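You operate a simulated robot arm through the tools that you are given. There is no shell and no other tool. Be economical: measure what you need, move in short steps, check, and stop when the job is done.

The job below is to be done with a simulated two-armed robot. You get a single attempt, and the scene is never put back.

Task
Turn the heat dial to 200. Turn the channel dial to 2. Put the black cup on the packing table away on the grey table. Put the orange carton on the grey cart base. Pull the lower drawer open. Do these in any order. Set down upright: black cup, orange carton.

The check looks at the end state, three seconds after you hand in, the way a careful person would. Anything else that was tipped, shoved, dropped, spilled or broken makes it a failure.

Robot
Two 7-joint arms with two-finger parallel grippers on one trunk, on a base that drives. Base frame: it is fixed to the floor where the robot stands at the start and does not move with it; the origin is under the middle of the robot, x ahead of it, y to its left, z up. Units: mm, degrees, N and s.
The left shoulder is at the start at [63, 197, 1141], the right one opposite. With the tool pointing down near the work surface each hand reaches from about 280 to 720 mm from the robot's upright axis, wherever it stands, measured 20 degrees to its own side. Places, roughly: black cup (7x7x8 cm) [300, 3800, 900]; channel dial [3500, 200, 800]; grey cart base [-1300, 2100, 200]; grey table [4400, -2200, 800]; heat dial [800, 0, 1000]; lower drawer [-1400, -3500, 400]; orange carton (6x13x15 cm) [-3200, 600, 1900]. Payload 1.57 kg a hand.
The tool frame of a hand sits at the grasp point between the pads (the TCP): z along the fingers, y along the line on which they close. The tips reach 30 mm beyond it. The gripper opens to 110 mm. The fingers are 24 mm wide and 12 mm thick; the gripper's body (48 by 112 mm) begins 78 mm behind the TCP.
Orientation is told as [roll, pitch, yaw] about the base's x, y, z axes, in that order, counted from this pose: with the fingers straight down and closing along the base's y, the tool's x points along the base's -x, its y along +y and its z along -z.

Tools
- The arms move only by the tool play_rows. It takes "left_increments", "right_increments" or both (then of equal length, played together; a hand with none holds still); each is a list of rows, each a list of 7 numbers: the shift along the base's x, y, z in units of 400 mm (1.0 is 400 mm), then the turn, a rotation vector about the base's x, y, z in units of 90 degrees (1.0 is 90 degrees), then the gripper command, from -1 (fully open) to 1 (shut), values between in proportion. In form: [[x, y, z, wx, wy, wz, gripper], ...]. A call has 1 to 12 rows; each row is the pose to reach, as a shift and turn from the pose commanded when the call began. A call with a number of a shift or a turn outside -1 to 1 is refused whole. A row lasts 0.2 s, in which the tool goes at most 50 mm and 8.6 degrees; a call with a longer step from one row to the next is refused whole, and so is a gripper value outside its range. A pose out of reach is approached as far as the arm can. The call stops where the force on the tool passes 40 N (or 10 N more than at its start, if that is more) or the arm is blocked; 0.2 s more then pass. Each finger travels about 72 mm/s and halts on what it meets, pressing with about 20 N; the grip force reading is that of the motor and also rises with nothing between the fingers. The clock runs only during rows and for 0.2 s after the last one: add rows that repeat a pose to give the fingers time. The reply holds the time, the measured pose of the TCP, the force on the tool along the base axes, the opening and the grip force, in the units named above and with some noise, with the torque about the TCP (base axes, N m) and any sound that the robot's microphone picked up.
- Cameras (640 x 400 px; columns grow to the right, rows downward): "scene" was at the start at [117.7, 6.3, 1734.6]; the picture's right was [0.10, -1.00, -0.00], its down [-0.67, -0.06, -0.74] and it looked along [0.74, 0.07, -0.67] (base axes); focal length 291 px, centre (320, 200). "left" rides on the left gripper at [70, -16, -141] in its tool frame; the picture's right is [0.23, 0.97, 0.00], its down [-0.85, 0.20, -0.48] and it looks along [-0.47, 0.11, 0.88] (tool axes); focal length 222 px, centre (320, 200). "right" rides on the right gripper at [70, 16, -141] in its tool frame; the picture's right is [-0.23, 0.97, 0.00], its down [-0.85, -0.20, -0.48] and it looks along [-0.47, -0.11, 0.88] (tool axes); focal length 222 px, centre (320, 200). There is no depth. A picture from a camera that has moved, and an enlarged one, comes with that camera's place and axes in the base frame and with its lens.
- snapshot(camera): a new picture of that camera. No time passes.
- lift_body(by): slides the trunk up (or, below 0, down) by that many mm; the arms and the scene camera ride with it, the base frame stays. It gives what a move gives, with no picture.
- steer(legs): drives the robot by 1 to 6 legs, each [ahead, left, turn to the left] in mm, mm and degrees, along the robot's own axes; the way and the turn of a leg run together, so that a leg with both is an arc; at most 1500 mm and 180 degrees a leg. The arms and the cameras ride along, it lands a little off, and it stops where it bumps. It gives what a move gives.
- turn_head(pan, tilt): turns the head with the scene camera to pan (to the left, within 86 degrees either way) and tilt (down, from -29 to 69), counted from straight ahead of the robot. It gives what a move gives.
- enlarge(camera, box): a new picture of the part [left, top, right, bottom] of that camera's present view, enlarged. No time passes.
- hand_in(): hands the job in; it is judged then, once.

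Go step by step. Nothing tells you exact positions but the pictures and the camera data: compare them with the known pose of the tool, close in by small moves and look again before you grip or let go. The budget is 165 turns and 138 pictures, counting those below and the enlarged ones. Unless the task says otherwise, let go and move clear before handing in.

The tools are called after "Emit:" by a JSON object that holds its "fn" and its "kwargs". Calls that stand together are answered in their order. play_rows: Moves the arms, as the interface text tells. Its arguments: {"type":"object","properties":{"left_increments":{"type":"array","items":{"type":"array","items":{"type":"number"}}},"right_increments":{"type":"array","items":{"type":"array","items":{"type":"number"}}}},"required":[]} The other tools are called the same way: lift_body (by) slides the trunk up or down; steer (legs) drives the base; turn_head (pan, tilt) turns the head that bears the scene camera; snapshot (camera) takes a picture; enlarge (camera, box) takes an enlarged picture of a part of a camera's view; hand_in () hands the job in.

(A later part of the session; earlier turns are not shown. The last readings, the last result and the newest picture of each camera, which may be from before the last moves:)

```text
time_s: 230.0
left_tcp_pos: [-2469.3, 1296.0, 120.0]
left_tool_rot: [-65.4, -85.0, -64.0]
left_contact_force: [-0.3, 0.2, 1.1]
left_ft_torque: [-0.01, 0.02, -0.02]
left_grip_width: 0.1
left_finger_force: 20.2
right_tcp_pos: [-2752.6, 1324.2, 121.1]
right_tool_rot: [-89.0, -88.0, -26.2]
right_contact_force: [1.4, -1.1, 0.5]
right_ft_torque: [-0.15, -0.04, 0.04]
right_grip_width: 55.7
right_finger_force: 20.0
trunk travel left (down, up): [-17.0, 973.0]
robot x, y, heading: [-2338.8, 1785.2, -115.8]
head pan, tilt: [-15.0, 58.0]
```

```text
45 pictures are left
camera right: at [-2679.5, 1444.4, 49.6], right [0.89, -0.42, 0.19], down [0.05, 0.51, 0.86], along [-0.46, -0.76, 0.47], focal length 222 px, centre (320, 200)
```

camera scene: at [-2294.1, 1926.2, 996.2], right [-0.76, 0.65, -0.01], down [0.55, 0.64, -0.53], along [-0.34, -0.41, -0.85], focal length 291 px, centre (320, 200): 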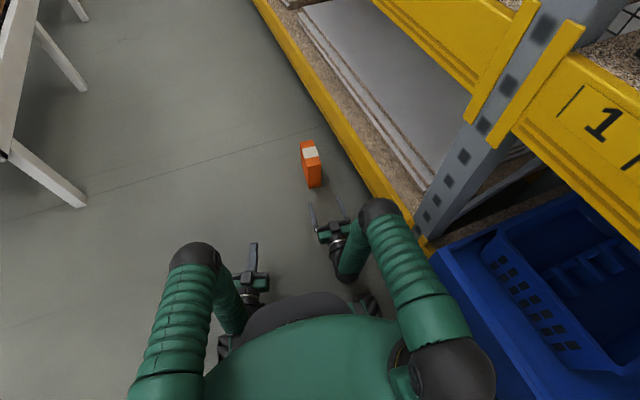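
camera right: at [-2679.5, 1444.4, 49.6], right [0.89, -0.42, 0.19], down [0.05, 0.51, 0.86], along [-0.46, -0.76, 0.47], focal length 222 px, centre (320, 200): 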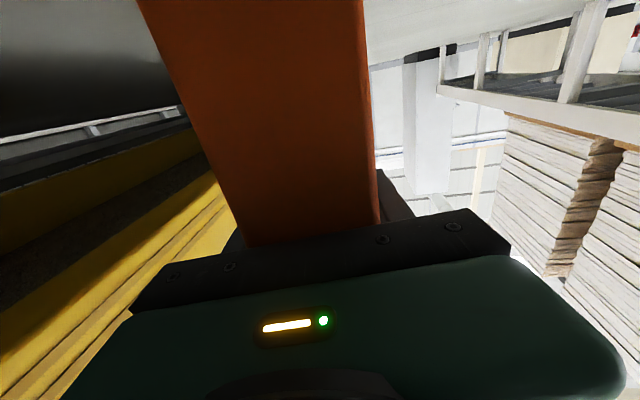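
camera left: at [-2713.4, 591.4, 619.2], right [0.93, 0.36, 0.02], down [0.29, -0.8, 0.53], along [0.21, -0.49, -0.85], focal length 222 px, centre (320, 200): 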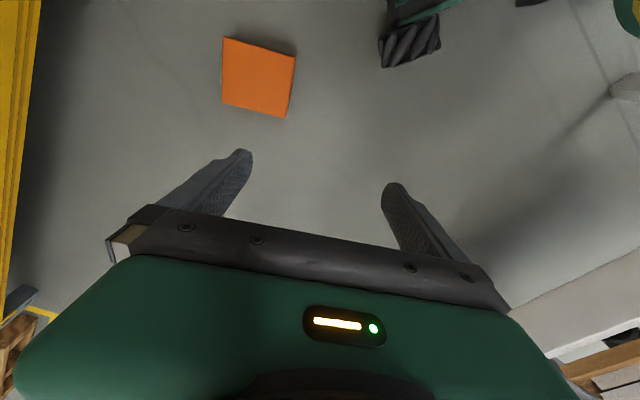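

Gripped. I lift by the trunk, and raise and draw the hand in a bit for travelling.

Emit:
{"fn": "lift_body", "kwargs": {"by": 200}}

Emit:
{"fn": "play_rows", "kwargs": {"right_increments": [[0.01, 0.02, 0.06, 0, 0, 0, 1], [0.03, 0.06, 0.12, 0, 0, 0, 1], [0.05, 0.1, 0.18, 0, 0, 0, 1], [0.07, 0.15, 0.22, 0, 0, 0, 1], [0.09, 0.19, 0.25, 0, 0, 0, 1], [0.1, 0.21, 0.25, 0, 0, 0, 1]]}}

Emit:
{"fn": "turn_head", "kwargs": {"pan": -15, "tilt": 55}}

Emit:
{"fn": "snapshot", "kwargs": {"camera": "scene"}}

```text
time_s: 232.2
left_tcp_pos: [-2470.4, 1294.7, 320.4]
left_tool_rot: [-64.8, -84.9, -64.7]
left_contact_force: [-0.5, 0.4, -0.2]
left_ft_torque: [0.01, -0.03, 0.04]
left_grip_width: 0.0
left_finger_force: 19.5
right_tcp_pos: [-2753.7, 1323.8, 320.1]
right_tool_rot: [-87.4, -88.0, -27.7]
right_contact_force: [-1.1, -0.2, -2.8]
right_ft_torque: [-0.02, 0.02, 0.0]
right_grip_width: 54.8
right_finger_force: 20.4
trunk travel left (down, up): [-217.0, 773.0]
robot x, y, heading: [-2337.1, 1782.0, -115.8]
head pan, tilt: [-15.0, 58.0]
```

```text
time_s: 233.6
left_tcp_pos: [-2467.0, 1293.4, 319.9]
left_tool_rot: [-67.2, -84.6, -62.1]
left_contact_force: [0.0, 0.1, -0.3]
left_ft_torque: [0.02, -0.01, 0.0]
left_grip_width: 0.0
left_finger_force: 20.2
right_tcp_pos: [-2708.0, 1406.0, 423.2]
right_tool_rot: [-89.7, -87.7, -25.3]
right_contact_force: [-1.0, -0.8, -3.4]
right_ft_torque: [-0.03, 0.0, 0.02]
right_grip_width: 54.9
right_finger_force: 20.0
trunk travel left (down, up): [-217.0, 773.0]
robot x, y, heading: [-2331.6, 1778.8, -115.6]
head pan, tilt: [-15.0, 58.0]
```

```text
time_s: 234.2
left_tcp_pos: [-2468.1, 1294.0, 320.0]
left_tool_rot: [-66.8, -84.6, -62.4]
left_contact_force: [-0.5, -1.1, 0.4]
left_ft_torque: [0.07, 0.0, 0.01]
left_grip_width: 0.1
left_finger_force: 20.0
right_tcp_pos: [-2710.3, 1406.9, 422.0]
right_tool_rot: [-87.2, -87.6, -27.9]
right_contact_force: [0.2, 0.2, -2.8]
right_ft_torque: [-0.04, 0.03, -0.02]
right_grip_width: 55.0
right_finger_force: 19.8
trunk travel left (down, up): [-217.0, 773.0]
robot x, y, heading: [-2338.1, 1784.9, -115.3]
head pan, tilt: [-15.0, 55.0]
```

```text
44 pictures are left
camera scene: at [-2387.8, 1690.7, 1197.0], right [-0.76, 0.65, 0.01], down [0.53, 0.63, -0.57], along [-0.38, -0.43, -0.82], focal length 291 px, centre (320, 200)
```

scene: 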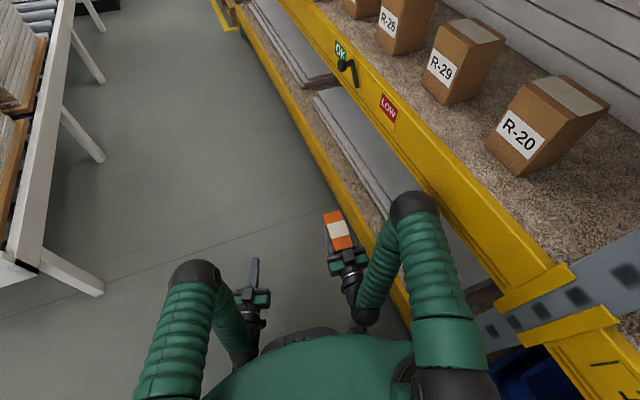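

Held upright. I travel in short, gentle legs: out of the rack side, turn to 180°, then back through the gap.

Emit:
{"fn": "steer", "kwargs": {"legs": [[150, 215, 0], [150, 214, 0], [0, 0, -22], [0, 0, -22], [0, 0, -20.5], [0, 140, 0]]}}

Emit:
{"fn": "steer", "kwargs": {"legs": [[-280, 0, 0], [-280, 0, 0], [-280, 0, 0], [-280, 0, 0]]}}

```text
time_s: 241.9
left_tcp_pos: [-2573.8, 1094.5, 320.3]
left_tool_rot: [-64.3, -84.9, -129.3]
left_contact_force: [-0.6, -0.5, 1.2]
left_ft_torque: [0.0, 0.02, 0.01]
left_grip_width: 0.1
left_finger_force: 20.1
right_tcp_pos: [-2578.8, 1365.0, 420.6]
right_tool_rot: [-87.9, -88.1, -91.5]
right_contact_force: [0.2, 0.0, -2.8]
right_ft_torque: [-0.01, 0.02, -0.02]
right_grip_width: 54.9
right_finger_force: 20.3
trunk travel left (down, up): [-217.0, 773.0]
robot x, y, heading: [-2077.6, 1188.2, -179.7]
head pan, tilt: [-15.0, 55.0]
```

```text
time_s: 248.6
left_tcp_pos: [-1449.1, 1100.7, 321.2]
left_tool_rot: [-66.0, -84.8, -127.5]
left_contact_force: [-0.2, -0.2, -0.2]
left_ft_torque: [0.01, -0.03, -0.02]
left_grip_width: 0.1
left_finger_force: 19.7
right_tcp_pos: [-1453.3, 1369.0, 422.1]
right_tool_rot: [-90.5, -88.0, -88.8]
right_contact_force: [-0.5, 0.2, -2.4]
right_ft_torque: [-0.02, 0.02, -0.01]
right_grip_width: 54.8
right_finger_force: 19.4
trunk travel left (down, up): [-217.0, 773.0]
robot x, y, heading: [-952.9, 1193.7, -179.9]
head pan, tilt: [-15.0, 55.0]
```

Through, carton still held. Now a look at the cart.

Emit:
{"fn": "turn_head", "kwargs": {"pan": -65, "tilt": 38}}

Emit:
{"fn": "snapshot", "kwargs": {"camera": "scene"}}

```text
time_s: 249.7
left_tcp_pos: [-1447.2, 1100.2, 321.2]
left_tool_rot: [-66.5, -84.9, -126.9]
left_contact_force: [-0.2, -0.5, 0.3]
left_ft_torque: [0.04, 0.0, -0.02]
left_grip_width: 0.3
left_finger_force: 19.9
right_tcp_pos: [-1453.7, 1368.3, 423.0]
right_tool_rot: [-92.3, -88.0, -87.0]
right_contact_force: [0.8, -0.4, -2.7]
right_ft_torque: [-0.04, 0.01, 0.01]
right_grip_width: 54.9
right_finger_force: 19.8
trunk travel left (down, up): [-217.0, 773.0]
robot x, y, heading: [-956.6, 1190.0, -179.7]
head pan, tilt: [-65.0, 38.0]
```

```text
43 pictures are left
camera scene: at [-1022.1, 1269.7, 1220.8], right [0.9, 0.43, 0.0], down [0.27, -0.56, -0.79], along [-0.34, 0.71, -0.62], focal length 291 px, centre (320, 200)
```

scene: 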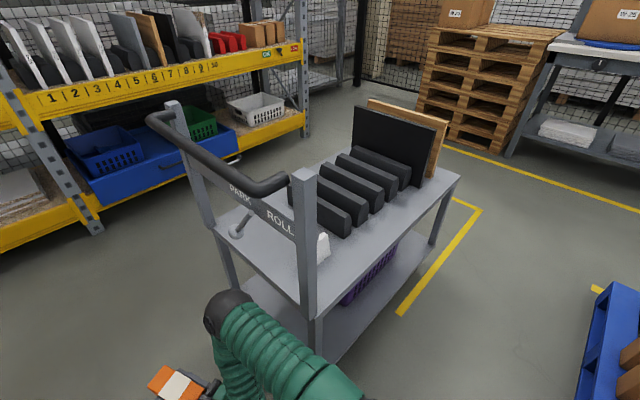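

I see the cart: handle end near me, purple basket on the lower deck, free deck near the handle. I go to its open +x side, facing 164° across it.

Emit:
{"fn": "steer", "kwargs": {"legs": [[-180, -135, 0], [-177, -134, 0], [0, 0, -16]]}}

Emit:
{"fn": "turn_head", "kwargs": {"pan": -25, "tilt": 42}}

Emit:
{"fn": "snapshot", "kwargs": {"camera": "scene"}}

```text
time_s: 253.7
left_tcp_pos: [-1096.7, 1511.3, 322.9]
left_tool_rot: [-66.6, -84.9, -143.0]
left_contact_force: [-0.1, -0.3, -0.3]
left_ft_torque: [-0.02, 0.0, -0.02]
left_grip_width: 0.2
left_finger_force: 19.8
right_tcp_pos: [-1027.0, 1770.0, 421.8]
right_tool_rot: [-92.4, -88.0, -103.1]
right_contact_force: [0.4, 0.7, -3.3]
right_ft_torque: [-0.01, 0.03, -0.02]
right_grip_width: 55.0
right_finger_force: 19.7
trunk travel left (down, up): [-217.0, 773.0]
robot x, y, heading: [-595.2, 1459.2, 164.2]
head pan, tilt: [-65.0, 38.0]
```

```text
time_s: 254.7
left_tcp_pos: [-1095.6, 1510.9, 322.5]
left_tool_rot: [-67.2, -85.0, -142.2]
left_contact_force: [-0.1, 0.3, -0.7]
left_ft_torque: [0.0, 0.0, -0.02]
left_grip_width: 0.0
left_finger_force: 19.8
right_tcp_pos: [-1025.7, 1770.1, 424.1]
right_tool_rot: [-94.5, -87.9, -100.9]
right_contact_force: [0.3, -0.2, -3.1]
right_ft_torque: [-0.01, 0.05, -0.03]
right_grip_width: 54.6
right_finger_force: 19.9
trunk travel left (down, up): [-217.0, 773.0]
robot x, y, heading: [-594.2, 1460.4, 164.1]
head pan, tilt: [-25.0, 42.0]
```

```text
42 pictures are left
camera scene: at [-689.1, 1524.6, 1214.8], right [0.65, 0.76, 0.0], down [0.51, -0.44, -0.74], along [-0.56, 0.48, -0.67], focal length 291 px, centre (320, 200)
```

scene: 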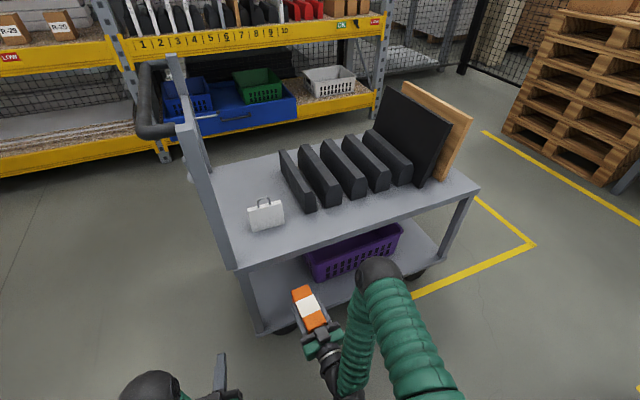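

The deck spot is straight ahead 210 mm. To keep the elbow off the top shelf I extend by the arm rather than drive; first 140 mm.

Emit:
{"fn": "play_rows", "kwargs": {"right_increments": [[-0.05, 0.014, -0.02, 0, 0, 0, 1], [-0.1, 0.029, -0.04, 0, 0, 0, 1], [-0.15, 0.043, -0.06, 0, 0, 0, 1], [-0.2, 0.057, -0.08, 0, 0, 0, 1], [-0.25, 0.072, -0.09, 0, 0, 0, 1], [-0.3, 0.086, -0.09, 0, 0, 0, 1], [-0.337, 0.097, -0.09, 0, 0, 0, 1]]}}

Emit:
{"fn": "snapshot", "kwargs": {"camera": "scene"}}

```text
time_s: 256.3
left_tcp_pos: [-1096.6, 1510.0, 322.0]
left_tool_rot: [-67.5, -84.9, -142.2]
left_contact_force: [0.1, 0.1, 0.6]
left_ft_torque: [0.0, -0.02, -0.02]
left_grip_width: 0.1
left_finger_force: 20.0
right_tcp_pos: [-1159.8, 1807.1, 385.7]
right_tool_rot: [-93.7, -88.0, -101.8]
right_contact_force: [0.0, 0.2, -2.2]
right_ft_torque: [-0.02, 0.02, 0.03]
right_grip_width: 55.0
right_finger_force: 19.9
trunk travel left (down, up): [-217.0, 773.0]
robot x, y, heading: [-595.2, 1463.5, 164.1]
head pan, tilt: [-25.0, 42.0]
```

```text
41 pictures are left
camera scene: at [-689.6, 1524.5, 1214.8], right [0.65, 0.76, 0.0], down [0.51, -0.44, -0.74], along [-0.56, 0.48, -0.67], focal length 291 px, centre (320, 200)
```

scene: 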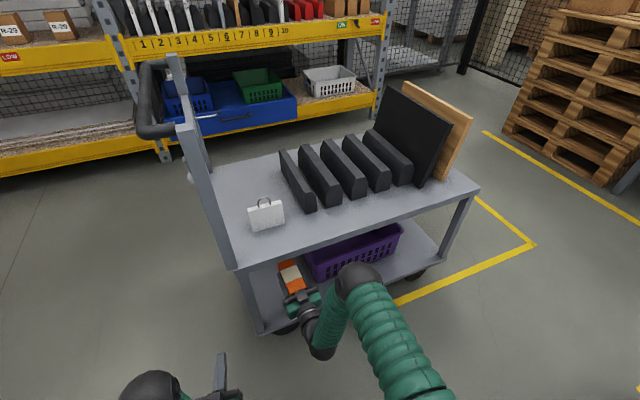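

Good: the carton is over the deck between post and basket. I advance the last 60 mm, then lower.

Emit:
{"fn": "play_rows", "kwargs": {"right_increments": [[-0.05, 0.014, -0.02, 0, 0, 0, 1], [-0.1, 0.029, -0.04, 0, 0, 0, 1], [-0.145, 0.041, -0.06, 0, 0, 0, 1], [-0.145, 0.041, -0.08, 0, 0, 0, 1], [-0.145, 0.041, -0.1, 0, 0, 0, 1], [-0.145, 0.041, -0.11, 0, 0, 0, 1]]}}

Emit:
{"fn": "enlarge", "kwargs": {"camera": "scene", "box": [230, 220, 390, 360]}}

```text
time_s: 257.7
left_tcp_pos: [-1095.9, 1510.1, 323.8]
left_tool_rot: [-67.4, -84.9, -142.2]
left_contact_force: [-0.1, 0.0, 0.6]
left_ft_torque: [0.04, 0.01, -0.01]
left_grip_width: 0.0
left_finger_force: 20.4
right_tcp_pos: [-1219.3, 1825.1, 342.1]
right_tool_rot: [-93.8, -88.0, -101.5]
right_contact_force: [0.2, -0.2, -2.5]
right_ft_torque: [-0.02, -0.01, 0.02]
right_grip_width: 54.8
right_finger_force: 20.3
trunk travel left (down, up): [-217.0, 773.0]
robot x, y, heading: [-595.7, 1457.9, 164.2]
head pan, tilt: [-25.0, 42.0]
```

```text
2.86 times, centred on (310, 290) of scene
camera zoom: at [-689.8, 1524.5, 1214.8], right [0.65, 0.76, 0.0], down [0.51, -0.44, -0.74], along [-0.56, 0.48, -0.67], focal length 832 px, centre (349, -57)
```

zoom: 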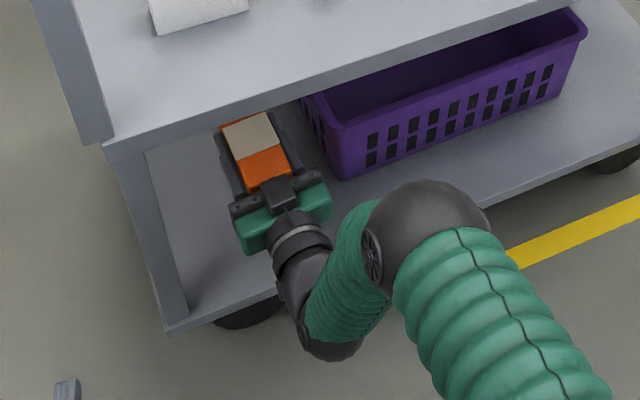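

I shift 15 mm away from the basket and lower in small steps until the deck takes the weight.

Emit:
{"fn": "play_rows", "kwargs": {"right_increments": [[-0.01, -0.036, 0, 0, 0, 0, 1], [-0.01, -0.036, -0.02, 0, 0, 0, 1], [-0.01, -0.036, -0.03, 0, 0, 0, 1], [-0.01, -0.036, -0.04, 0, 0, 0, 1]]}}

```text
time_s: 258.7
left_tcp_pos: [-1096.4, 1510.2, 322.1]
left_tool_rot: [-67.4, -84.9, -142.3]
left_contact_force: [0.1, 0.6, -0.4]
left_ft_torque: [0.0, -0.01, 0.0]
left_grip_width: 0.0
left_finger_force: 20.3
right_tcp_pos: [-1222.9, 1809.6, 326.8]
right_tool_rot: [-93.4, -88.1, -102.0]
right_contact_force: [0.5, -0.3, -2.8]
right_ft_torque: [0.0, -0.01, 0.0]
right_grip_width: 54.8
right_finger_force: 20.5
trunk travel left (down, up): [-217.0, 773.0]
robot x, y, heading: [-597.6, 1462.0, 164.0]
head pan, tilt: [-25.0, 42.0]
```

Emit:
{"fn": "play_rows", "kwargs": {"right_increments": [[0, 0, -0.01, 0, 0, 0, 1], [0, 0, -0.02, 0, 0, 0, 1], [0, 0, -0.02, 0, 0, 0, 1]]}}

```text
time_s: 259.5
left_tcp_pos: [-1096.0, 1510.6, 322.0]
left_tool_rot: [-67.4, -84.9, -142.2]
left_contact_force: [0.8, 0.1, -0.9]
left_ft_torque: [0.0, -0.02, 0.02]
left_grip_width: 0.0
left_finger_force: 19.9
right_tcp_pos: [-1224.0, 1810.5, 318.3]
right_tool_rot: [-94.4, -87.9, -101.0]
right_contact_force: [-0.4, 0.1, -2.8]
right_ft_torque: [0.0, 0.05, -0.01]
right_grip_width: 54.8
right_finger_force: 19.7
trunk travel left (down, up): [-217.0, 773.0]
robot x, y, heading: [-595.7, 1459.6, 164.4]
head pan, tilt: [-25.0, 42.0]
```

Not touching yet (bottom ≈197 mm). I keep lowering in 4 mm rows; the call will show when the force changes.

Emit:
{"fn": "play_rows", "kwargs": {"right_increments": [[0, 0, -0.01, 0, 0, 0, 1], [0, 0, -0.02, 0, 0, 0, 1], [0, 0, -0.03, 0, 0, 0, 1], [0, 0, -0.03, 0, 0, 0, 1]]}}

Emit:
{"fn": "enlarge", "kwargs": {"camera": "scene", "box": [230, 220, 390, 360]}}

```text
time_s: 260.5
left_tcp_pos: [-1095.3, 1509.9, 323.1]
left_tool_rot: [-67.4, -84.9, -142.1]
left_contact_force: [-0.1, 0.9, 0.0]
left_ft_torque: [-0.01, -0.03, 0.02]
left_grip_width: 0.1
left_finger_force: 20.3
right_tcp_pos: [-1222.2, 1809.2, 308.0]
right_tool_rot: [-94.4, -88.1, -101.1]
right_contact_force: [-0.4, -0.3, -2.4]
right_ft_torque: [0.0, 0.01, 0.0]
right_grip_width: 55.0
right_finger_force: 20.4
trunk travel left (down, up): [-217.0, 773.0]
robot x, y, heading: [-594.6, 1460.8, 164.3]
head pan, tilt: [-25.0, 42.0]
```

```text
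2.86 times, centred on (310, 290) of scene
camera zoom: at [-689.8, 1524.4, 1214.8], right [0.65, 0.76, 0.0], down [0.51, -0.44, -0.74], along [-0.56, 0.48, -0.67], focal length 832 px, centre (349, -57)
```

zoom: 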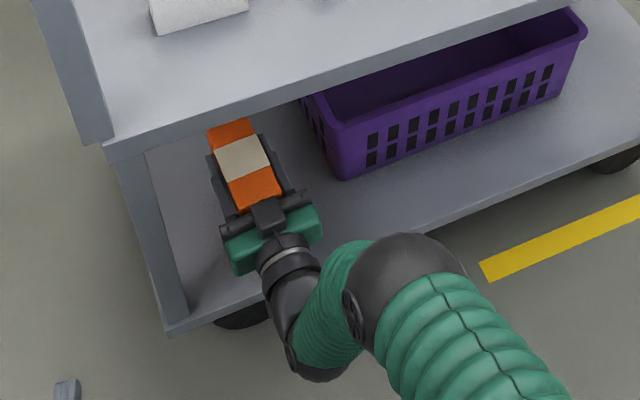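

Emit:
{"fn": "play_rows", "kwargs": {"right_increments": [[0, 0, -0.01, 0, 0, 0, 1], [0, 0, -0.02, 0, 0, 0, 1], [0, 0, -0.03, 0, 0, 0, 1], [0, 0, -0.04, 0, 0, 0, 1], [0, 0, -0.04, 0, 0, 0, 1]]}}

```text
time_s: 261.7
left_tcp_pos: [-1095.5, 1510.7, 322.7]
left_tool_rot: [-67.4, -84.9, -142.1]
left_contact_force: [-0.1, -0.8, -0.5]
left_ft_torque: [0.03, -0.01, 0.01]
left_grip_width: 0.0
left_finger_force: 20.3
right_tcp_pos: [-1223.4, 1809.4, 291.6]
right_tool_rot: [-94.3, -88.0, -101.0]
right_contact_force: [0.7, -0.8, -2.7]
right_ft_torque: [-0.02, -0.02, 0.0]
right_grip_width: 54.9
right_finger_force: 19.8
trunk travel left (down, up): [-217.0, 773.0]
robot x, y, heading: [-597.4, 1463.6, 164.2]
head pan, tilt: [-25.0, 42.0]
```

Emit:
{"fn": "play_rows", "kwargs": {"right_increments": [[0, 0, -0.01, 0, 0, 0, 1], [0, 0, -0.02, 0, 0, 0, 1], [0, 0, -0.03, 0, 0, 0, 1], [0, 0, -0.04, 0, 0, 0, 1], [0, 0, -0.04, 0, 0, 0, 1]]}}

Emit:
{"fn": "snapshot", "kwargs": {"camera": "right"}}

```text
time_s: 262.9
left_tcp_pos: [-1095.2, 1509.0, 323.7]
left_tool_rot: [-68.7, -85.0, -140.9]
left_contact_force: [-0.2, -0.3, -0.5]
left_ft_torque: [-0.02, -0.01, 0.01]
left_grip_width: 0.0
left_finger_force: 20.2
right_tcp_pos: [-1223.9, 1809.3, 277.2]
right_tool_rot: [-104.3, -87.9, -91.2]
right_contact_force: [-6.2, 2.1, 17.7]
right_ft_torque: [-0.4, -0.25, 0.01]
right_grip_width: 55.0
right_finger_force: 19.8
trunk travel left (down, up): [-217.0, 773.0]
robot x, y, heading: [-595.0, 1460.7, 164.5]
head pan, tilt: [-25.0, 42.0]
```

```text
38 pictures are left
camera right: at [-1090.8, 1757.9, 204.9], right [-0.26, -0.95, 0.19], down [0.51, 0.03, 0.86], along [-0.82, 0.32, 0.48], focal length 222 px, centre (320, 200)
```

right: 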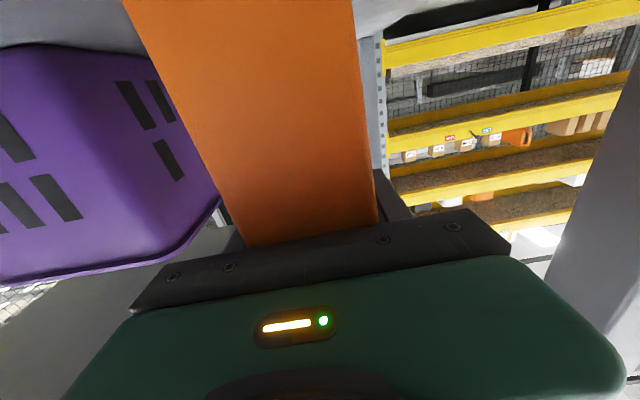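

The deck has taken the carton (+18 N). I ease up 3 mm, open modestly, and back the hand straight out.

Emit:
{"fn": "play_rows", "kwargs": {"right_increments": [[0, 0, 0.01, 0, 0, 0, 1], [0, 0, 0.012, 0, 0, 0, 0.2], [0, 0, 0.012, 0, 0, 0, -0.1], [0, 0, 0.012, 0, 0, 0, -0.3], [0, 0, 0.012, 0, 0, 0, -0.3], [0.06, -0.017, 0.012, 0, 0, 0, -0.3], [0.12, -0.034, 0.012, 0, 0, 0, -0.3], [0.18, -0.052, 0.012, 0, 0, 0, -0.3], [0.24, -0.069, 0.012, 0, 0, 0, -0.3], [0.3, -0.086, 0.03, 0, 0, 0, -0.3], [0.36, -0.1, 0.06, 0, 0, 0, -0.3]]}}

Emit:
{"fn": "enlarge", "kwargs": {"camera": "scene", "box": [230, 220, 390, 360]}}

```text
time_s: 265.3
left_tcp_pos: [-1096.9, 1510.5, 322.6]
left_tool_rot: [-67.7, -84.9, -141.9]
left_contact_force: [0.9, -0.3, 0.7]
left_ft_torque: [0.03, -0.03, -0.03]
left_grip_width: 0.0
left_finger_force: 19.7
right_tcp_pos: [-1078.1, 1770.0, 300.1]
right_tool_rot: [-95.5, -88.0, -100.0]
right_contact_force: [0.1, -0.1, 0.2]
right_ft_torque: [0.01, 0.02, -0.03]
right_grip_width: 71.5
right_finger_force: 0.0
trunk travel left (down, up): [-217.0, 773.0]
robot x, y, heading: [-593.6, 1463.9, 164.1]
head pan, tilt: [-25.0, 42.0]
```

```text
2.86 times, centred on (310, 290) of scene
camera zoom: at [-689.0, 1523.9, 1214.9], right [0.65, 0.76, 0.0], down [0.51, -0.44, -0.74], along [-0.56, 0.48, -0.67], focal length 832 px, centre (349, -57)
```

zoom: 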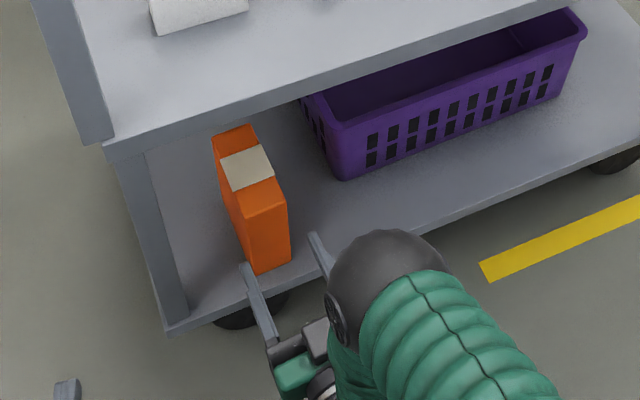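

The orange carton stands upright on the cart base. I back away, raise the trunk and bring both hands back to fingers-down.

Emit:
{"fn": "steer", "kwargs": {"legs": [[-300, 0, 0]]}}

Emit:
{"fn": "lift_body", "kwargs": {"by": 400}}

Emit:
{"fn": "play_rows", "kwargs": {"right_increments": [[0, 0, 0.07, -0.025, -0.087, 0, -1], [0, 0, 0.14, -0.05, -0.174, 0, -1], [0, 0, 0.21, -0.075, -0.262, 0, -1], [0, 0, 0.28, -0.1, -0.35, 0, -1], [0, 0, 0.35, -0.125, -0.436, 0, -1], [0, 0, 0.42, -0.15, -0.524, 0, -1], [0, 0, 0.49, -0.175, -0.611, 0, -1], [0, 0, 0.56, -0.2, -0.698, 0, -1], [0, 0, 0.63, -0.225, -0.786, 0, -1], [0, 0, 0.7, -0.25, -0.873, 0, -1], [0, 0, 0.75, -0.27, -0.94, 0, -1]], "left_increments": [[0, 0, 0.07, -0.025, -0.087, 0, -1], [0, 0, 0.14, -0.05, -0.174, 0, -1], [0, 0, 0.21, -0.075, -0.262, 0, -1], [0, 0, 0.28, -0.1, -0.35, 0, -1], [0, 0, 0.35, -0.125, -0.436, 0, -1], [0, 0, 0.42, -0.15, -0.524, 0, -1], [0, 0, 0.49, -0.175, -0.611, 0, -1], [0, 0, 0.56, -0.2, -0.698, 0, -1], [0, 0, 0.63, -0.225, -0.786, 0, -1], [0, 0, 0.7, -0.25, -0.873, 0, -1], [0, 0, 0.75, -0.26, -0.91, 0, -1]]}}

```text
time_s: 267.4
left_tcp_pos: [-807.4, 1429.2, 322.2]
left_tool_rot: [-67.8, -85.0, -141.9]
left_contact_force: [0.1, -0.3, 0.4]
left_ft_torque: [0.0, 0.04, 0.02]
left_grip_width: 0.0
left_finger_force: 19.4
right_tcp_pos: [-788.9, 1688.3, 300.2]
right_tool_rot: [-95.2, -87.9, -100.2]
right_contact_force: [0.1, -0.7, 1.0]
right_ft_torque: [0.0, 0.01, -0.02]
right_grip_width: 71.5
right_finger_force: 0.1
trunk travel left (down, up): [-217.0, 773.0]
robot x, y, heading: [-306.7, 1383.4, 163.9]
head pan, tilt: [-25.0, 42.0]
```

```text
time_s: 271.2
left_tcp_pos: [-807.5, 1428.6, 723.8]
left_tool_rot: [-68.3, -85.0, -141.3]
left_contact_force: [0.6, 0.4, 0.8]
left_ft_torque: [0.03, -0.03, 0.03]
left_grip_width: 0.2
left_finger_force: 20.1
right_tcp_pos: [-789.0, 1689.6, 700.4]
right_tool_rot: [-96.9, -87.9, -98.7]
right_contact_force: [0.1, -0.7, -0.2]
right_ft_torque: [-0.01, 0.02, 0.01]
right_grip_width: 71.4
right_finger_force: 0.0
trunk travel left (down, up): [-617.0, 373.0]
robot x, y, heading: [-306.5, 1377.9, 164.1]
head pan, tilt: [-25.0, 42.0]
```

```text
time_s: 273.6
left_tcp_pos: [-807.7, 1428.8, 1022.2]
left_tool_rot: [-14.0, -1.9, 168.2]
left_contact_force: [0.2, -1.0, 0.5]
left_ft_torque: [0.01, 0.0, 0.0]
left_grip_width: 110.0
left_finger_force: 0.1
right_tcp_pos: [-789.7, 1689.5, 1001.3]
right_tool_rot: [0.5, -2.2, 166.0]
right_contact_force: [0.3, 0.5, 0.1]
right_ft_torque: [0.0, -0.03, 0.04]
right_grip_width: 109.9
right_finger_force: 0.0
trunk travel left (down, up): [-617.0, 373.0]
robot x, y, heading: [-301.7, 1380.1, 164.0]
head pan, tilt: [-25.0, 42.0]
```

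I raise the trunk to working height, turn to face +y and drive around the blue pallet to the packing table.

Emit:
{"fn": "lift_body", "kwargs": {"by": 130}}

Emit:
{"fn": "steer", "kwargs": {"legs": [[0, 0, -74], [100, -1150, 0], [1400, 0, 0]]}}

Emit:
{"fn": "turn_head", "kwargs": {"pan": 25, "tilt": 32}}

Emit:
{"fn": "snapshot", "kwargs": {"camera": "scene"}}

```text
time_s: 275.2
left_tcp_pos: [-806.8, 1428.8, 1152.3]
left_tool_rot: [-14.0, -1.8, 168.2]
left_contact_force: [-0.4, 0.4, -0.1]
left_ft_torque: [-0.02, -0.03, -0.02]
left_grip_width: 109.8
left_finger_force: 0.1
right_tcp_pos: [-790.9, 1689.3, 1131.0]
right_tool_rot: [0.3, -2.2, 165.9]
right_contact_force: [0.7, 0.0, -1.3]
right_ft_torque: [-0.01, -0.01, 0.0]
right_grip_width: 110.0
right_finger_force: 0.1
trunk travel left (down, up): [-747.0, 243.0]
robot x, y, heading: [-303.6, 1379.6, 164.4]
head pan, tilt: [-25.0, 42.0]
```

```text
time_s: 277.7
left_tcp_pos: [-607.8, 1779.9, 1154.2]
left_tool_rot: [-14.1, -2.2, 120.2]
left_contact_force: [-0.5, -0.2, -0.6]
left_ft_torque: [0.01, -0.02, -0.01]
left_grip_width: 109.9
left_finger_force: 0.0
right_tcp_pos: [-403.6, 1942.9, 1132.9]
right_tool_rot: [0.3, -2.4, 118.1]
right_contact_force: [0.8, 0.4, 0.1]
right_ft_torque: [-0.04, -0.01, -0.02]
right_grip_width: 109.7
right_finger_force: 0.0
trunk travel left (down, up): [-747.0, 243.0]
robot x, y, heading: [-308.0, 1381.0, 116.0]
head pan, tilt: [-25.0, 42.0]
stopped in leg 1: the robot was blocked; the commanded pose is now the measured one
```

```text
time_s: 278.9
left_tcp_pos: [-604.2, 1782.3, 1154.0]
left_tool_rot: [-14.0, -2.2, 120.3]
left_contact_force: [0.8, -0.3, -0.3]
left_ft_torque: [-0.01, -0.01, 0.02]
left_grip_width: 110.1
left_finger_force: 0.1
right_tcp_pos: [-399.5, 1944.0, 1133.0]
right_tool_rot: [0.5, -2.4, 118.0]
right_contact_force: [0.4, 0.7, 0.4]
right_ft_torque: [-0.01, 0.03, 0.04]
right_grip_width: 109.9
right_finger_force: 0.0
trunk travel left (down, up): [-747.0, 243.0]
robot x, y, heading: [-308.1, 1380.4, 116.2]
head pan, tilt: [25.0, 32.0]
```

```text
36 pictures are left
camera scene: at [-389.9, 1465.3, 1760.0], right [0.63, 0.78, 0.0], down [0.41, -0.34, -0.85], along [-0.66, 0.53, -0.53], focal length 291 px, centre (320, 200)
```

scene: 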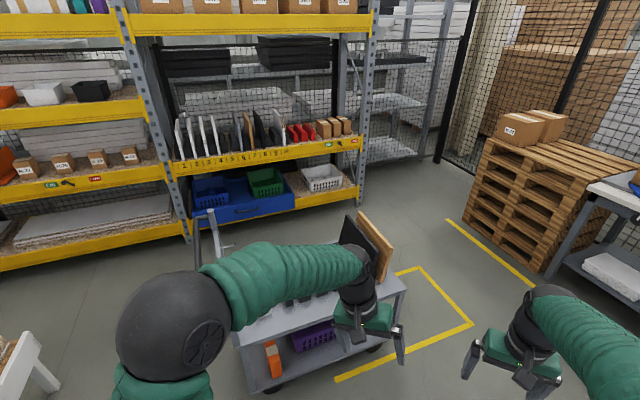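

The turn was blocked at heading 116°. I look down ahead-right to see whether the base met the blue pallet.

Emit:
{"fn": "turn_head", "kwargs": {"pan": -40, "tilt": 55}}

Emit:
{"fn": "snapshot", "kwargs": {"camera": "scene"}}

```text
time_s: 280.2
left_tcp_pos: [-605.5, 1781.9, 1153.3]
left_tool_rot: [-14.1, -2.1, 120.2]
left_contact_force: [-0.6, 0.9, 0.7]
left_ft_torque: [0.0, 0.01, 0.01]
left_grip_width: 109.9
left_finger_force: 0.0
right_tcp_pos: [-398.6, 1943.9, 1134.1]
right_tool_rot: [0.4, -2.5, 118.1]
right_contact_force: [-0.1, -0.3, 0.0]
right_ft_torque: [0.0, -0.05, 0.04]
right_grip_width: 110.1
right_finger_force: 0.0
trunk travel left (down, up): [-747.0, 243.0]
robot x, y, heading: [-307.4, 1378.3, 116.1]
head pan, tilt: [-40.0, 55.0]
```

```text
35 pictures are left
camera scene: at [-303.4, 1478.9, 1727.2], right [0.97, -0.24, 0.0], down [-0.2, -0.8, -0.57], along [0.14, 0.56, -0.82], focal length 291 px, centre (320, 200)
```

scene: 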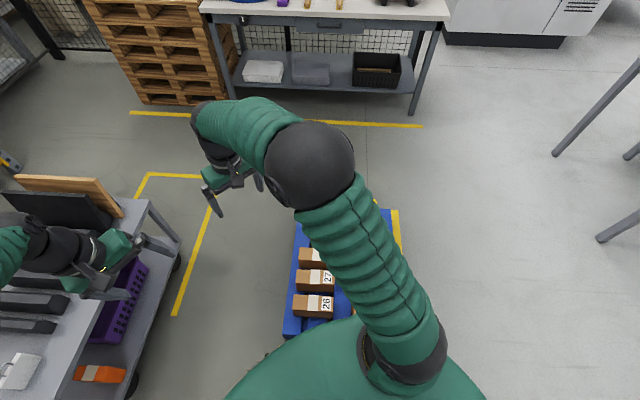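

The base touches the blue pallet's near edge; the cartons on it are undisturbed. I back off, square to 90°, strafe right past it and drive up to the packing table.

Emit:
{"fn": "steer", "kwargs": {"legs": [[-260, 0, 0], [0, 0, -26], [0, -1050, 0], [1000, 0, 0], [700, 0, 0]]}}

Emit:
{"fn": "turn_head", "kwargs": {"pan": 30, "tilt": 38}}

Emit:
{"fn": "snapshot", "kwargs": {"camera": "scene"}}

```text
time_s: 296.6
left_tcp_pos: [774.4, 3336.0, 1154.5]
left_tool_rot: [-14.0, -2.2, 93.6]
left_contact_force: [0.0, 0.2, 0.2]
left_ft_torque: [-0.02, 0.03, 0.0]
left_grip_width: 110.0
left_finger_force: 0.0
right_tcp_pos: [1029.4, 3388.9, 1133.2]
right_tool_rot: [0.5, -2.4, 91.6]
right_contact_force: [0.3, -0.3, 0.1]
right_ft_torque: [0.0, 0.0, -0.01]
right_grip_width: 109.9
right_finger_force: 0.0
trunk travel left (down, up): [-747.0, 243.0]
robot x, y, heading: [859.7, 2841.4, 89.6]
head pan, tilt: [-40.0, 55.0]
```

```text
time_s: 298.1
left_tcp_pos: [774.1, 3336.4, 1155.2]
left_tool_rot: [-14.0, -2.2, 93.6]
left_contact_force: [-0.9, 0.9, 0.1]
left_ft_torque: [0.0, 0.01, -0.02]
left_grip_width: 110.1
left_finger_force: 0.1
right_tcp_pos: [1030.6, 3389.2, 1134.0]
right_tool_rot: [0.5, -2.6, 91.5]
right_contact_force: [-0.1, 0.5, -0.6]
right_ft_torque: [0.01, 0.0, 0.03]
right_grip_width: 110.1
right_finger_force: 0.0
trunk travel left (down, up): [-747.0, 243.0]
robot x, y, heading: [862.1, 2845.9, 89.5]
head pan, tilt: [30.0, 38.0]
```

```text
34 pictures are left
camera scene: at [819.4, 2952.8, 1750.8], right [0.87, 0.49, 0.0], down [0.3, -0.54, -0.79], along [-0.39, 0.68, -0.62], focal length 291 px, centre (320, 200)
```

scene: 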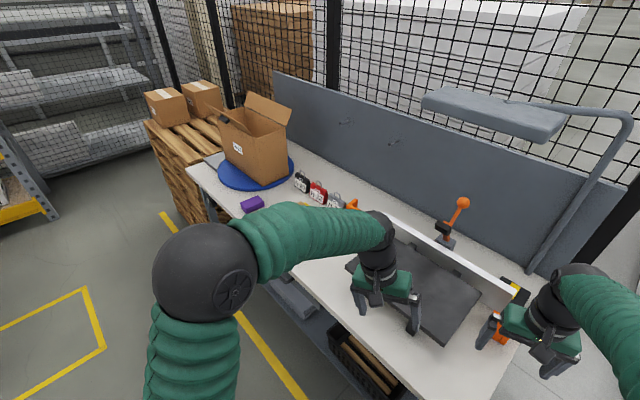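

The table runs at about −20°, so I'll face heading 70°. The cup should be under my forearm's view; I move left and look again.

Emit:
{"fn": "steer", "kwargs": {"legs": [[0, 0, -19.5], [0, 560, 0]]}}

Emit:
{"fn": "turn_head", "kwargs": {"pan": -3, "tilt": 38}}

Emit:
{"fn": "snapshot", "kwargs": {"camera": "scene"}}

```text
time_s: 302.3
left_tcp_pos: [424.5, 3525.0, 1155.3]
left_tool_rot: [-13.8, -2.2, 74.0]
left_contact_force: [0.1, 0.1, 0.4]
left_ft_torque: [0.01, 0.02, 0.01]
left_grip_width: 110.3
left_finger_force: 0.0
right_tcp_pos: [683.9, 3489.8, 1132.6]
right_tool_rot: [0.7, -2.5, 72.0]
right_contact_force: [0.3, -0.6, 0.9]
right_ft_torque: [0.02, 0.06, 0.04]
right_grip_width: 110.0
right_finger_force: 0.0
trunk travel left (down, up): [-747.0, 243.0]
robot x, y, heading: [340.9, 3033.7, 69.9]
head pan, tilt: [30.0, 38.0]
```

```text
time_s: 303.3
left_tcp_pos: [421.4, 3524.3, 1155.3]
left_tool_rot: [-14.0, -2.3, 74.1]
left_contact_force: [0.0, 1.6, -0.7]
left_ft_torque: [0.0, -0.01, -0.04]
left_grip_width: 110.1
left_finger_force: 0.1
right_tcp_pos: [679.4, 3487.7, 1135.2]
right_tool_rot: [0.5, -2.6, 71.9]
right_contact_force: [-0.5, 0.2, 0.5]
right_ft_torque: [-0.02, -0.02, -0.02]
right_grip_width: 110.0
right_finger_force: 0.1
trunk travel left (down, up): [-747.0, 243.0]
robot x, y, heading: [338.1, 3032.3, 70.2]
head pan, tilt: [-3.0, 38.0]
```

```text
33 pictures are left
camera scene: at [385.5, 3142.9, 1750.8], right [0.92, -0.39, 0.0], down [-0.24, -0.57, -0.79], along [0.31, 0.72, -0.62], focal length 291 px, centre (320, 200)
```

scene: 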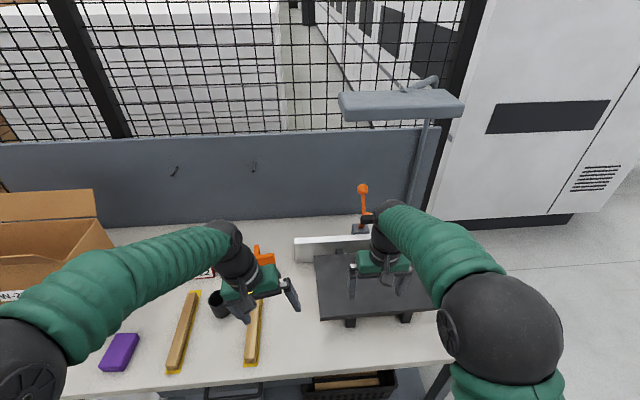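

The black cup is at about [297, 3742], left of my left hand. I move 50 mm closer, straighten the left hand and bring it above the cup.

Emit:
{"fn": "steer", "kwargs": {"legs": [[50, 0, 0]]}}

Emit:
{"fn": "play_rows", "kwargs": {"left_increments": [[-0.07, 0.085, -0.02, 0.009, 0.079, 0, -1], [-0.14, 0.17, -0.04, 0.018, 0.157, 0, -1], [-0.21, 0.255, -0.06, 0.018, 0.157, 0, -1], [-0.28, 0.34, -0.1, 0.018, 0.157, 0, -1], [-0.352, 0.427, -0.14, 0.018, 0.157, 0, -1], [-0.352, 0.427, -0.14, 0.018, 0.157, 0, -1]]}}

Emit:
{"fn": "snapshot", "kwargs": {"camera": "left"}}

```text
time_s: 304.2
left_tcp_pos: [434.1, 3561.5, 1159.2]
left_tool_rot: [-14.1, -2.8, 74.0]
left_contact_force: [0.0, -0.3, 0.4]
left_ft_torque: [0.02, -0.02, 0.03]
left_grip_width: 110.1
left_finger_force: 0.1
right_tcp_pos: [693.4, 3524.5, 1142.0]
right_tool_rot: [0.4, -3.2, 72.0]
right_contact_force: [-0.9, -0.9, 1.2]
right_ft_torque: [0.01, 0.0, 0.02]
right_grip_width: 110.1
right_finger_force: 0.2
trunk travel left (down, up): [-747.0, 243.0]
robot x, y, heading: [355.0, 3078.0, 70.2]
head pan, tilt: [-3.0, 38.0]
```

```text
time_s: 305.6
left_tcp_pos: [293.0, 3740.8, 1100.3]
left_tool_rot: [0.0, 0.0, 73.7]
left_contact_force: [0.3, -0.4, 0.3]
left_ft_torque: [0.0, 0.01, -0.02]
left_grip_width: 109.9
left_finger_force: 0.1
right_tcp_pos: [695.7, 3533.0, 1136.7]
right_tool_rot: [0.3, -2.9, 72.0]
right_contact_force: [0.2, 0.3, -0.6]
right_ft_torque: [0.0, -0.01, -0.02]
right_grip_width: 109.8
right_finger_force: 0.0
trunk travel left (down, up): [-747.0, 243.0]
robot x, y, heading: [355.4, 3079.5, 70.1]
head pan, tilt: [-3.0, 38.0]
```

```text
32 pictures are left
camera left: at [291.3, 3669.7, 1242.2], right [-1.0, 0.05, 0.0], down [0.05, 0.88, 0.48], along [0.03, 0.48, -0.88], focal length 222 px, centre (320, 200)
```

left: 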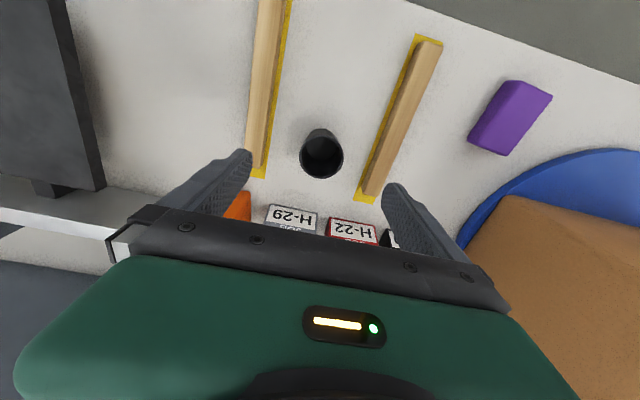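

The cup's rim centre is near [295, 3779, ~895]. I move over it and down to 990 and look again.

Emit:
{"fn": "play_rows", "kwargs": {"left_increments": [[0.003, 0.05, -0.09, 0, 0, 0, -1], [0.005, 0.093, -0.18, 0, 0, 0, -1], [0.005, 0.093, -0.275, 0, 0, 0, -1]]}}

Emit:
{"fn": "snapshot", "kwargs": {"camera": "left"}}

```text
time_s: 306.4
left_tcp_pos: [296.6, 3782.0, 989.9]
left_tool_rot: [-0.1, -0.1, 73.7]
left_contact_force: [0.3, -0.7, -0.1]
left_ft_torque: [-0.01, -0.01, -0.01]
left_grip_width: 110.2
left_finger_force: 0.1
right_tcp_pos: [694.1, 3534.3, 1135.9]
right_tool_rot: [0.3, -2.7, 71.9]
right_contact_force: [0.1, 0.0, 0.8]
right_ft_torque: [-0.02, 0.02, 0.0]
right_grip_width: 109.7
right_finger_force: 0.1
trunk travel left (down, up): [-747.0, 243.0]
robot x, y, heading: [354.1, 3082.3, 69.9]
head pan, tilt: [-3.0, 38.0]
```

```text
31 pictures are left
camera left: at [293.0, 3708.9, 1132.0], right [-1.0, 0.06, 0.0], down [0.05, 0.88, 0.48], along [0.03, 0.48, -0.88], focal length 222 px, centre (320, 200)
```

left: 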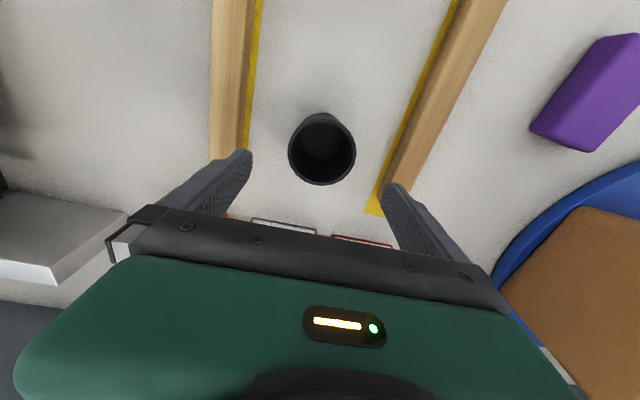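

Rim at [295, 3773, 914]. I descend around it and close.

Emit:
{"fn": "play_rows", "kwargs": {"left_increments": [[-0.003, -0.022, -0.09, 0, 0, 0, -0.9], [-0.003, -0.022, -0.18, 0, 0, 0, -0.9], [-0.003, -0.022, -0.265, 0, 0, 0, -0.9], [-0.003, -0.022, -0.265, 0, 0, 0, -0.4], [-0.003, -0.022, -0.265, 0, 0, 0, 0.0], [-0.003, -0.022, -0.265, 0, 0, 0, 0.4], [-0.003, -0.022, -0.265, 0, 0, 0, 0.4]]}}

Emit:
{"fn": "snapshot", "kwargs": {"camera": "left"}}

```text
time_s: 308.0
left_tcp_pos: [296.9, 3769.3, 882.9]
left_tool_rot: [0.0, 0.0, 73.8]
left_contact_force: [0.1, 1.1, 0.3]
left_ft_torque: [0.0, 0.02, -0.01]
left_grip_width: 66.8
left_finger_force: 19.9
right_tcp_pos: [694.9, 3535.3, 1136.2]
right_tool_rot: [0.4, -2.7, 72.1]
right_contact_force: [0.5, 0.5, -0.1]
right_ft_torque: [-0.01, 0.01, -0.02]
right_grip_width: 109.9
right_finger_force: 0.0
trunk travel left (down, up): [-747.0, 243.0]
robot x, y, heading: [354.0, 3082.1, 70.0]
head pan, tilt: [-3.0, 38.0]
```

```text
30 pictures are left
camera left: at [293.9, 3698.3, 1026.1], right [-1.0, 0.05, 0.0], down [0.05, 0.88, 0.48], along [0.03, 0.48, -0.88], focal length 222 px, centre (320, 200)
```

left: 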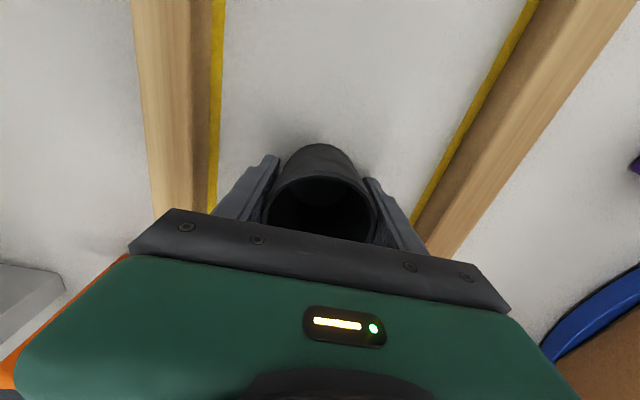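

Cup gripped. I lift it, back off from the table and look for the route east.

Emit:
{"fn": "play_rows", "kwargs": {"left_increments": [[0, 0, 0.08, 0, 0, 0, 0.4], [0, 0, 0.17, 0, 0, 0, 0.4], [0, 0, 0.26, 0, 0, 0, 0.4], [0, -0.02, 0.36, 0, 0, 0, 0.4], [0.02, -0.06, 0.45, 0, 0, 0, 0.4], [0.04, -0.12, 0.53, 0, 0, 0, 0.4], [0.05, -0.18, 0.6, 0, 0, 0, 0.4]]}}

Emit:
{"fn": "steer", "kwargs": {"legs": [[-300, 0, 0], [0, 0, -35], [0, 0, -35]]}}

Emit:
{"fn": "turn_head", "kwargs": {"pan": -10, "tilt": 18}}

Emit:
{"fn": "snapshot", "kwargs": {"camera": "scene"}}

```text
time_s: 309.6
left_tcp_pos: [317.4, 3696.7, 1126.1]
left_tool_rot: [0.0, 0.0, 73.8]
left_contact_force: [0.0, -0.7, 0.3]
left_ft_torque: [0.05, 0.03, -0.01]
left_grip_width: 66.9
left_finger_force: 19.9
right_tcp_pos: [695.6, 3533.2, 1137.3]
right_tool_rot: [0.4, -2.8, 72.1]
right_contact_force: [0.4, -0.2, 0.6]
right_ft_torque: [-0.01, -0.02, -0.02]
right_grip_width: 110.2
right_finger_force: 0.0
trunk travel left (down, up): [-747.0, 243.0]
robot x, y, heading: [356.0, 3081.8, 69.7]
head pan, tilt: [-3.0, 38.0]
```

```text
time_s: 312.8
left_tcp_pos: [458.2, 3382.8, 1124.5]
left_tool_rot: [-0.1, -0.1, 50.3]
left_contact_force: [-0.5, 0.2, 0.1]
left_ft_torque: [0.02, -0.02, 0.04]
left_grip_width: 66.9
left_finger_force: 20.1
right_tcp_pos: [741.3, 3081.3, 1137.7]
right_tool_rot: [0.3, -3.0, 48.6]
right_contact_force: [0.8, 0.2, -0.2]
right_ft_torque: [-0.02, -0.03, 0.02]
right_grip_width: 110.0
right_finger_force: 0.1
trunk travel left (down, up): [-747.0, 243.0]
robot x, y, heading: [251.8, 2803.1, 46.6]
head pan, tilt: [-3.0, 38.0]
stopped in leg 2: the robot was blocked; the commanded pose is now the measured one
```

```text
time_s: 313.7
left_tcp_pos: [459.6, 3380.2, 1126.0]
left_tool_rot: [0.0, -0.1, 50.3]
left_contact_force: [0.0, 0.2, -1.0]
left_ft_torque: [0.02, 0.0, -0.01]
left_grip_width: 67.1
left_finger_force: 20.3
right_tcp_pos: [742.0, 3079.2, 1139.1]
right_tool_rot: [0.4, -2.9, 48.7]
right_contact_force: [-0.1, -0.5, -0.4]
right_ft_torque: [0.0, -0.03, -0.02]
right_grip_width: 109.8
right_finger_force: 0.0
trunk travel left (down, up): [-747.0, 243.0]
robot x, y, heading: [256.5, 2803.6, 46.8]
head pan, tilt: [-10.0, 18.0]
```

```text
29 pictures are left
camera scene: at [350.8, 2879.6, 1782.4], right [0.6, -0.8, 0.0], down [-0.25, -0.19, -0.95], along [0.76, 0.57, -0.31], focal length 291 px, centre (320, 200)
```

scene: 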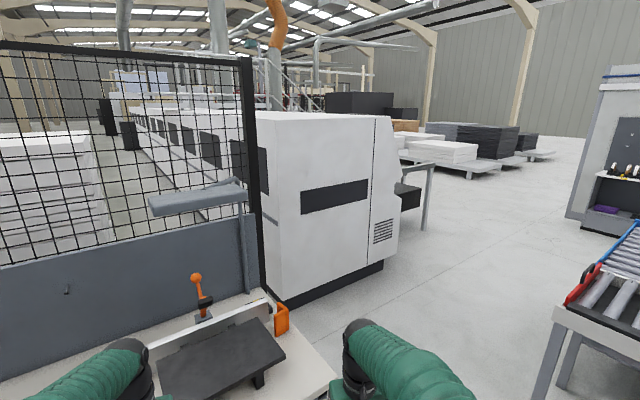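

The rear touched the pallet; I move away forward first, then head east through the passage between the conveyor end and the white machine.

Emit:
{"fn": "steer", "kwargs": {"legs": [[300, -230, 0], [180, -140, 0], [0, 0, -46.8], [700, 120, 0], [700, 120, 0]]}}

Emit:
{"fn": "turn_head", "kwargs": {"pan": -40, "tilt": 20}}

Emit:
{"fn": "snapshot", "kwargs": {"camera": "scene"}}

```text
time_s: 326.4
left_tcp_pos: [2810.5, 3380.8, 1126.6]
left_tool_rot: [0.1, -0.2, 3.6]
left_contact_force: [-0.4, -0.1, -0.2]
left_ft_torque: [0.03, -0.01, 0.02]
left_grip_width: 67.1
left_finger_force: 20.1
right_tcp_pos: [2785.4, 2969.3, 1136.9]
right_tool_rot: [0.5, -3.0, 1.7]
right_contact_force: [-0.1, 0.5, -0.1]
right_ft_torque: [-0.01, 0.01, 0.0]
right_grip_width: 110.1
right_finger_force: 0.1
trunk travel left (down, up): [-747.0, 243.0]
robot x, y, heading: [2246.8, 3134.1, 0.0]
head pan, tilt: [-10.0, 18.0]
```

```text
time_s: 327.4
left_tcp_pos: [2809.8, 3382.2, 1127.0]
left_tool_rot: [0.0, -0.2, 3.7]
left_contact_force: [0.1, -0.5, -0.7]
left_ft_torque: [0.01, 0.01, -0.01]
left_grip_width: 67.2
left_finger_force: 20.8
right_tcp_pos: [2783.8, 2970.5, 1138.4]
right_tool_rot: [0.4, -3.0, 1.8]
right_contact_force: [0.5, -0.2, -0.2]
right_ft_torque: [0.01, -0.01, 0.01]
right_grip_width: 109.6
right_finger_force: 0.0
trunk travel left (down, up): [-747.0, 243.0]
robot x, y, heading: [2251.3, 3134.1, -0.1]
head pan, tilt: [-40.0, 20.0]
```

```text
28 pictures are left
camera scene: at [2353.6, 3074.4, 1779.2], right [-0.64, -0.76, 0.0], down [-0.26, 0.22, -0.94], along [0.72, -0.61, -0.34], focal length 291 px, centre (320, 200)
```

scene: 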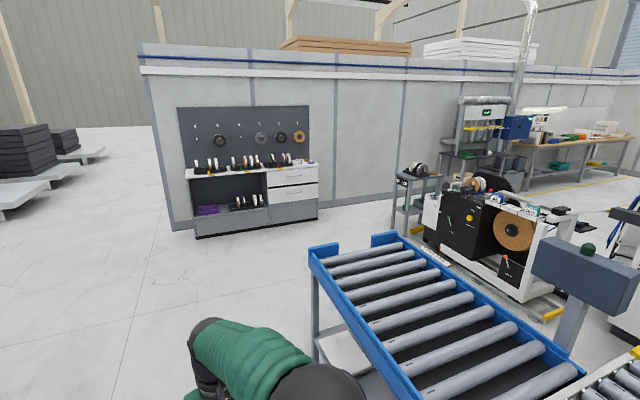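

Ahead-right stands a coil machine near [3500, 200] where the channel dial should be, with the grey table behind it. I zoom there.

Emit:
{"fn": "enlarge", "kwargs": {"camera": "scene", "box": [390, 100, 600, 300]}}

```text
2.00 times, centred on (495, 200) of scene
camera zoom: at [2353.6, 3074.4, 1779.2], right [-0.64, -0.76, 0.0], down [-0.26, 0.22, -0.94], along [0.72, -0.61, -0.34], focal length 582 px, centre (-30, 200)
```

zoom: 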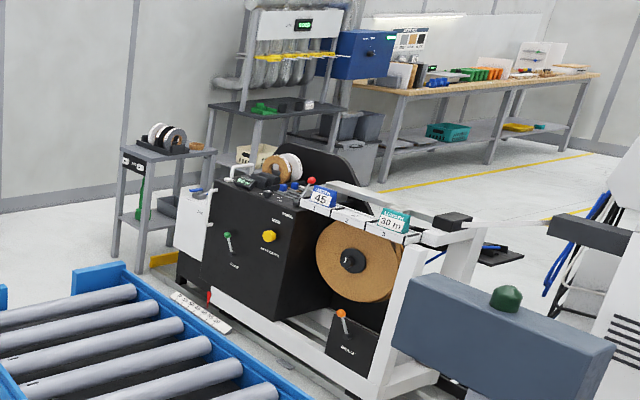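

The dial must be on the coil machine's control panel. I drive around the blue conveyor's end to look at the machine closely; the grey table is the small dark-topped one behind it.

Emit:
{"fn": "steer", "kwargs": {"legs": [[700, -50, 0], [700, -50, 0], [550, 0, 0], [0, 0, -45], [0, 0, -45], [1450, 0, 0]]}}

Emit:
{"fn": "turn_head", "kwargs": {"pan": -25, "tilt": 25}}

Emit:
{"fn": "snapshot", "kwargs": {"camera": "scene"}}

```text
time_s: 348.4
left_tcp_pos: [4431.0, 1010.8, 1125.9]
left_tool_rot: [0.0, -0.3, -86.6]
left_contact_force: [-0.2, -0.1, -0.4]
left_ft_torque: [-0.02, 0.01, -0.01]
left_grip_width: 67.2
left_finger_force: 20.3
right_tcp_pos: [4019.4, 1036.7, 1139.3]
right_tool_rot: [0.5, -2.9, -88.5]
right_contact_force: [-0.4, 0.3, 0.8]
right_ft_torque: [-0.01, 0.0, 0.01]
right_grip_width: 110.0
right_finger_force: 0.1
trunk travel left (down, up): [-747.0, 243.0]
robot x, y, heading: [4184.5, 1572.9, -90.5]
head pan, tilt: [-40.0, 20.0]
```

```text
time_s: 349.1
left_tcp_pos: [4429.8, 1010.9, 1127.7]
left_tool_rot: [-0.1, -0.4, -86.7]
left_contact_force: [-0.4, -0.9, -0.6]
left_ft_torque: [0.01, -0.01, 0.0]
left_grip_width: 66.8
left_finger_force: 19.8
right_tcp_pos: [4019.4, 1038.2, 1139.9]
right_tool_rot: [0.3, -3.1, -88.5]
right_contact_force: [-0.2, -0.1, 0.4]
right_ft_torque: [0.0, -0.01, 0.05]
right_grip_width: 109.9
right_finger_force: 0.2
trunk travel left (down, up): [-747.0, 243.0]
robot x, y, heading: [4188.4, 1573.4, -90.6]
head pan, tilt: [-25.0, 25.0]
```

```text
26 pictures are left
camera scene: at [4149.1, 1453.8, 1771.1], right [-0.9, 0.43, 0.0], down [0.18, 0.38, -0.91], along [-0.39, -0.82, -0.42], focal length 291 px, centre (320, 200)
```

scene: 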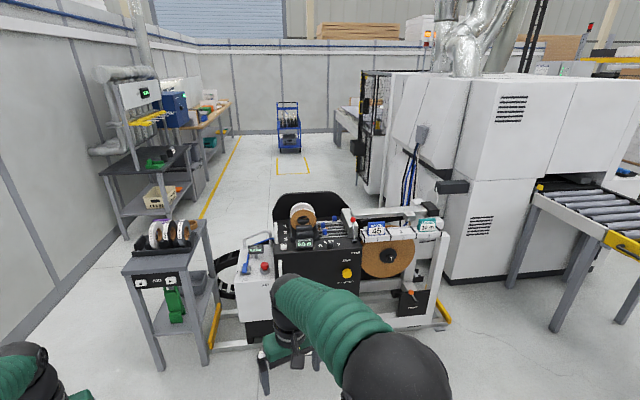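

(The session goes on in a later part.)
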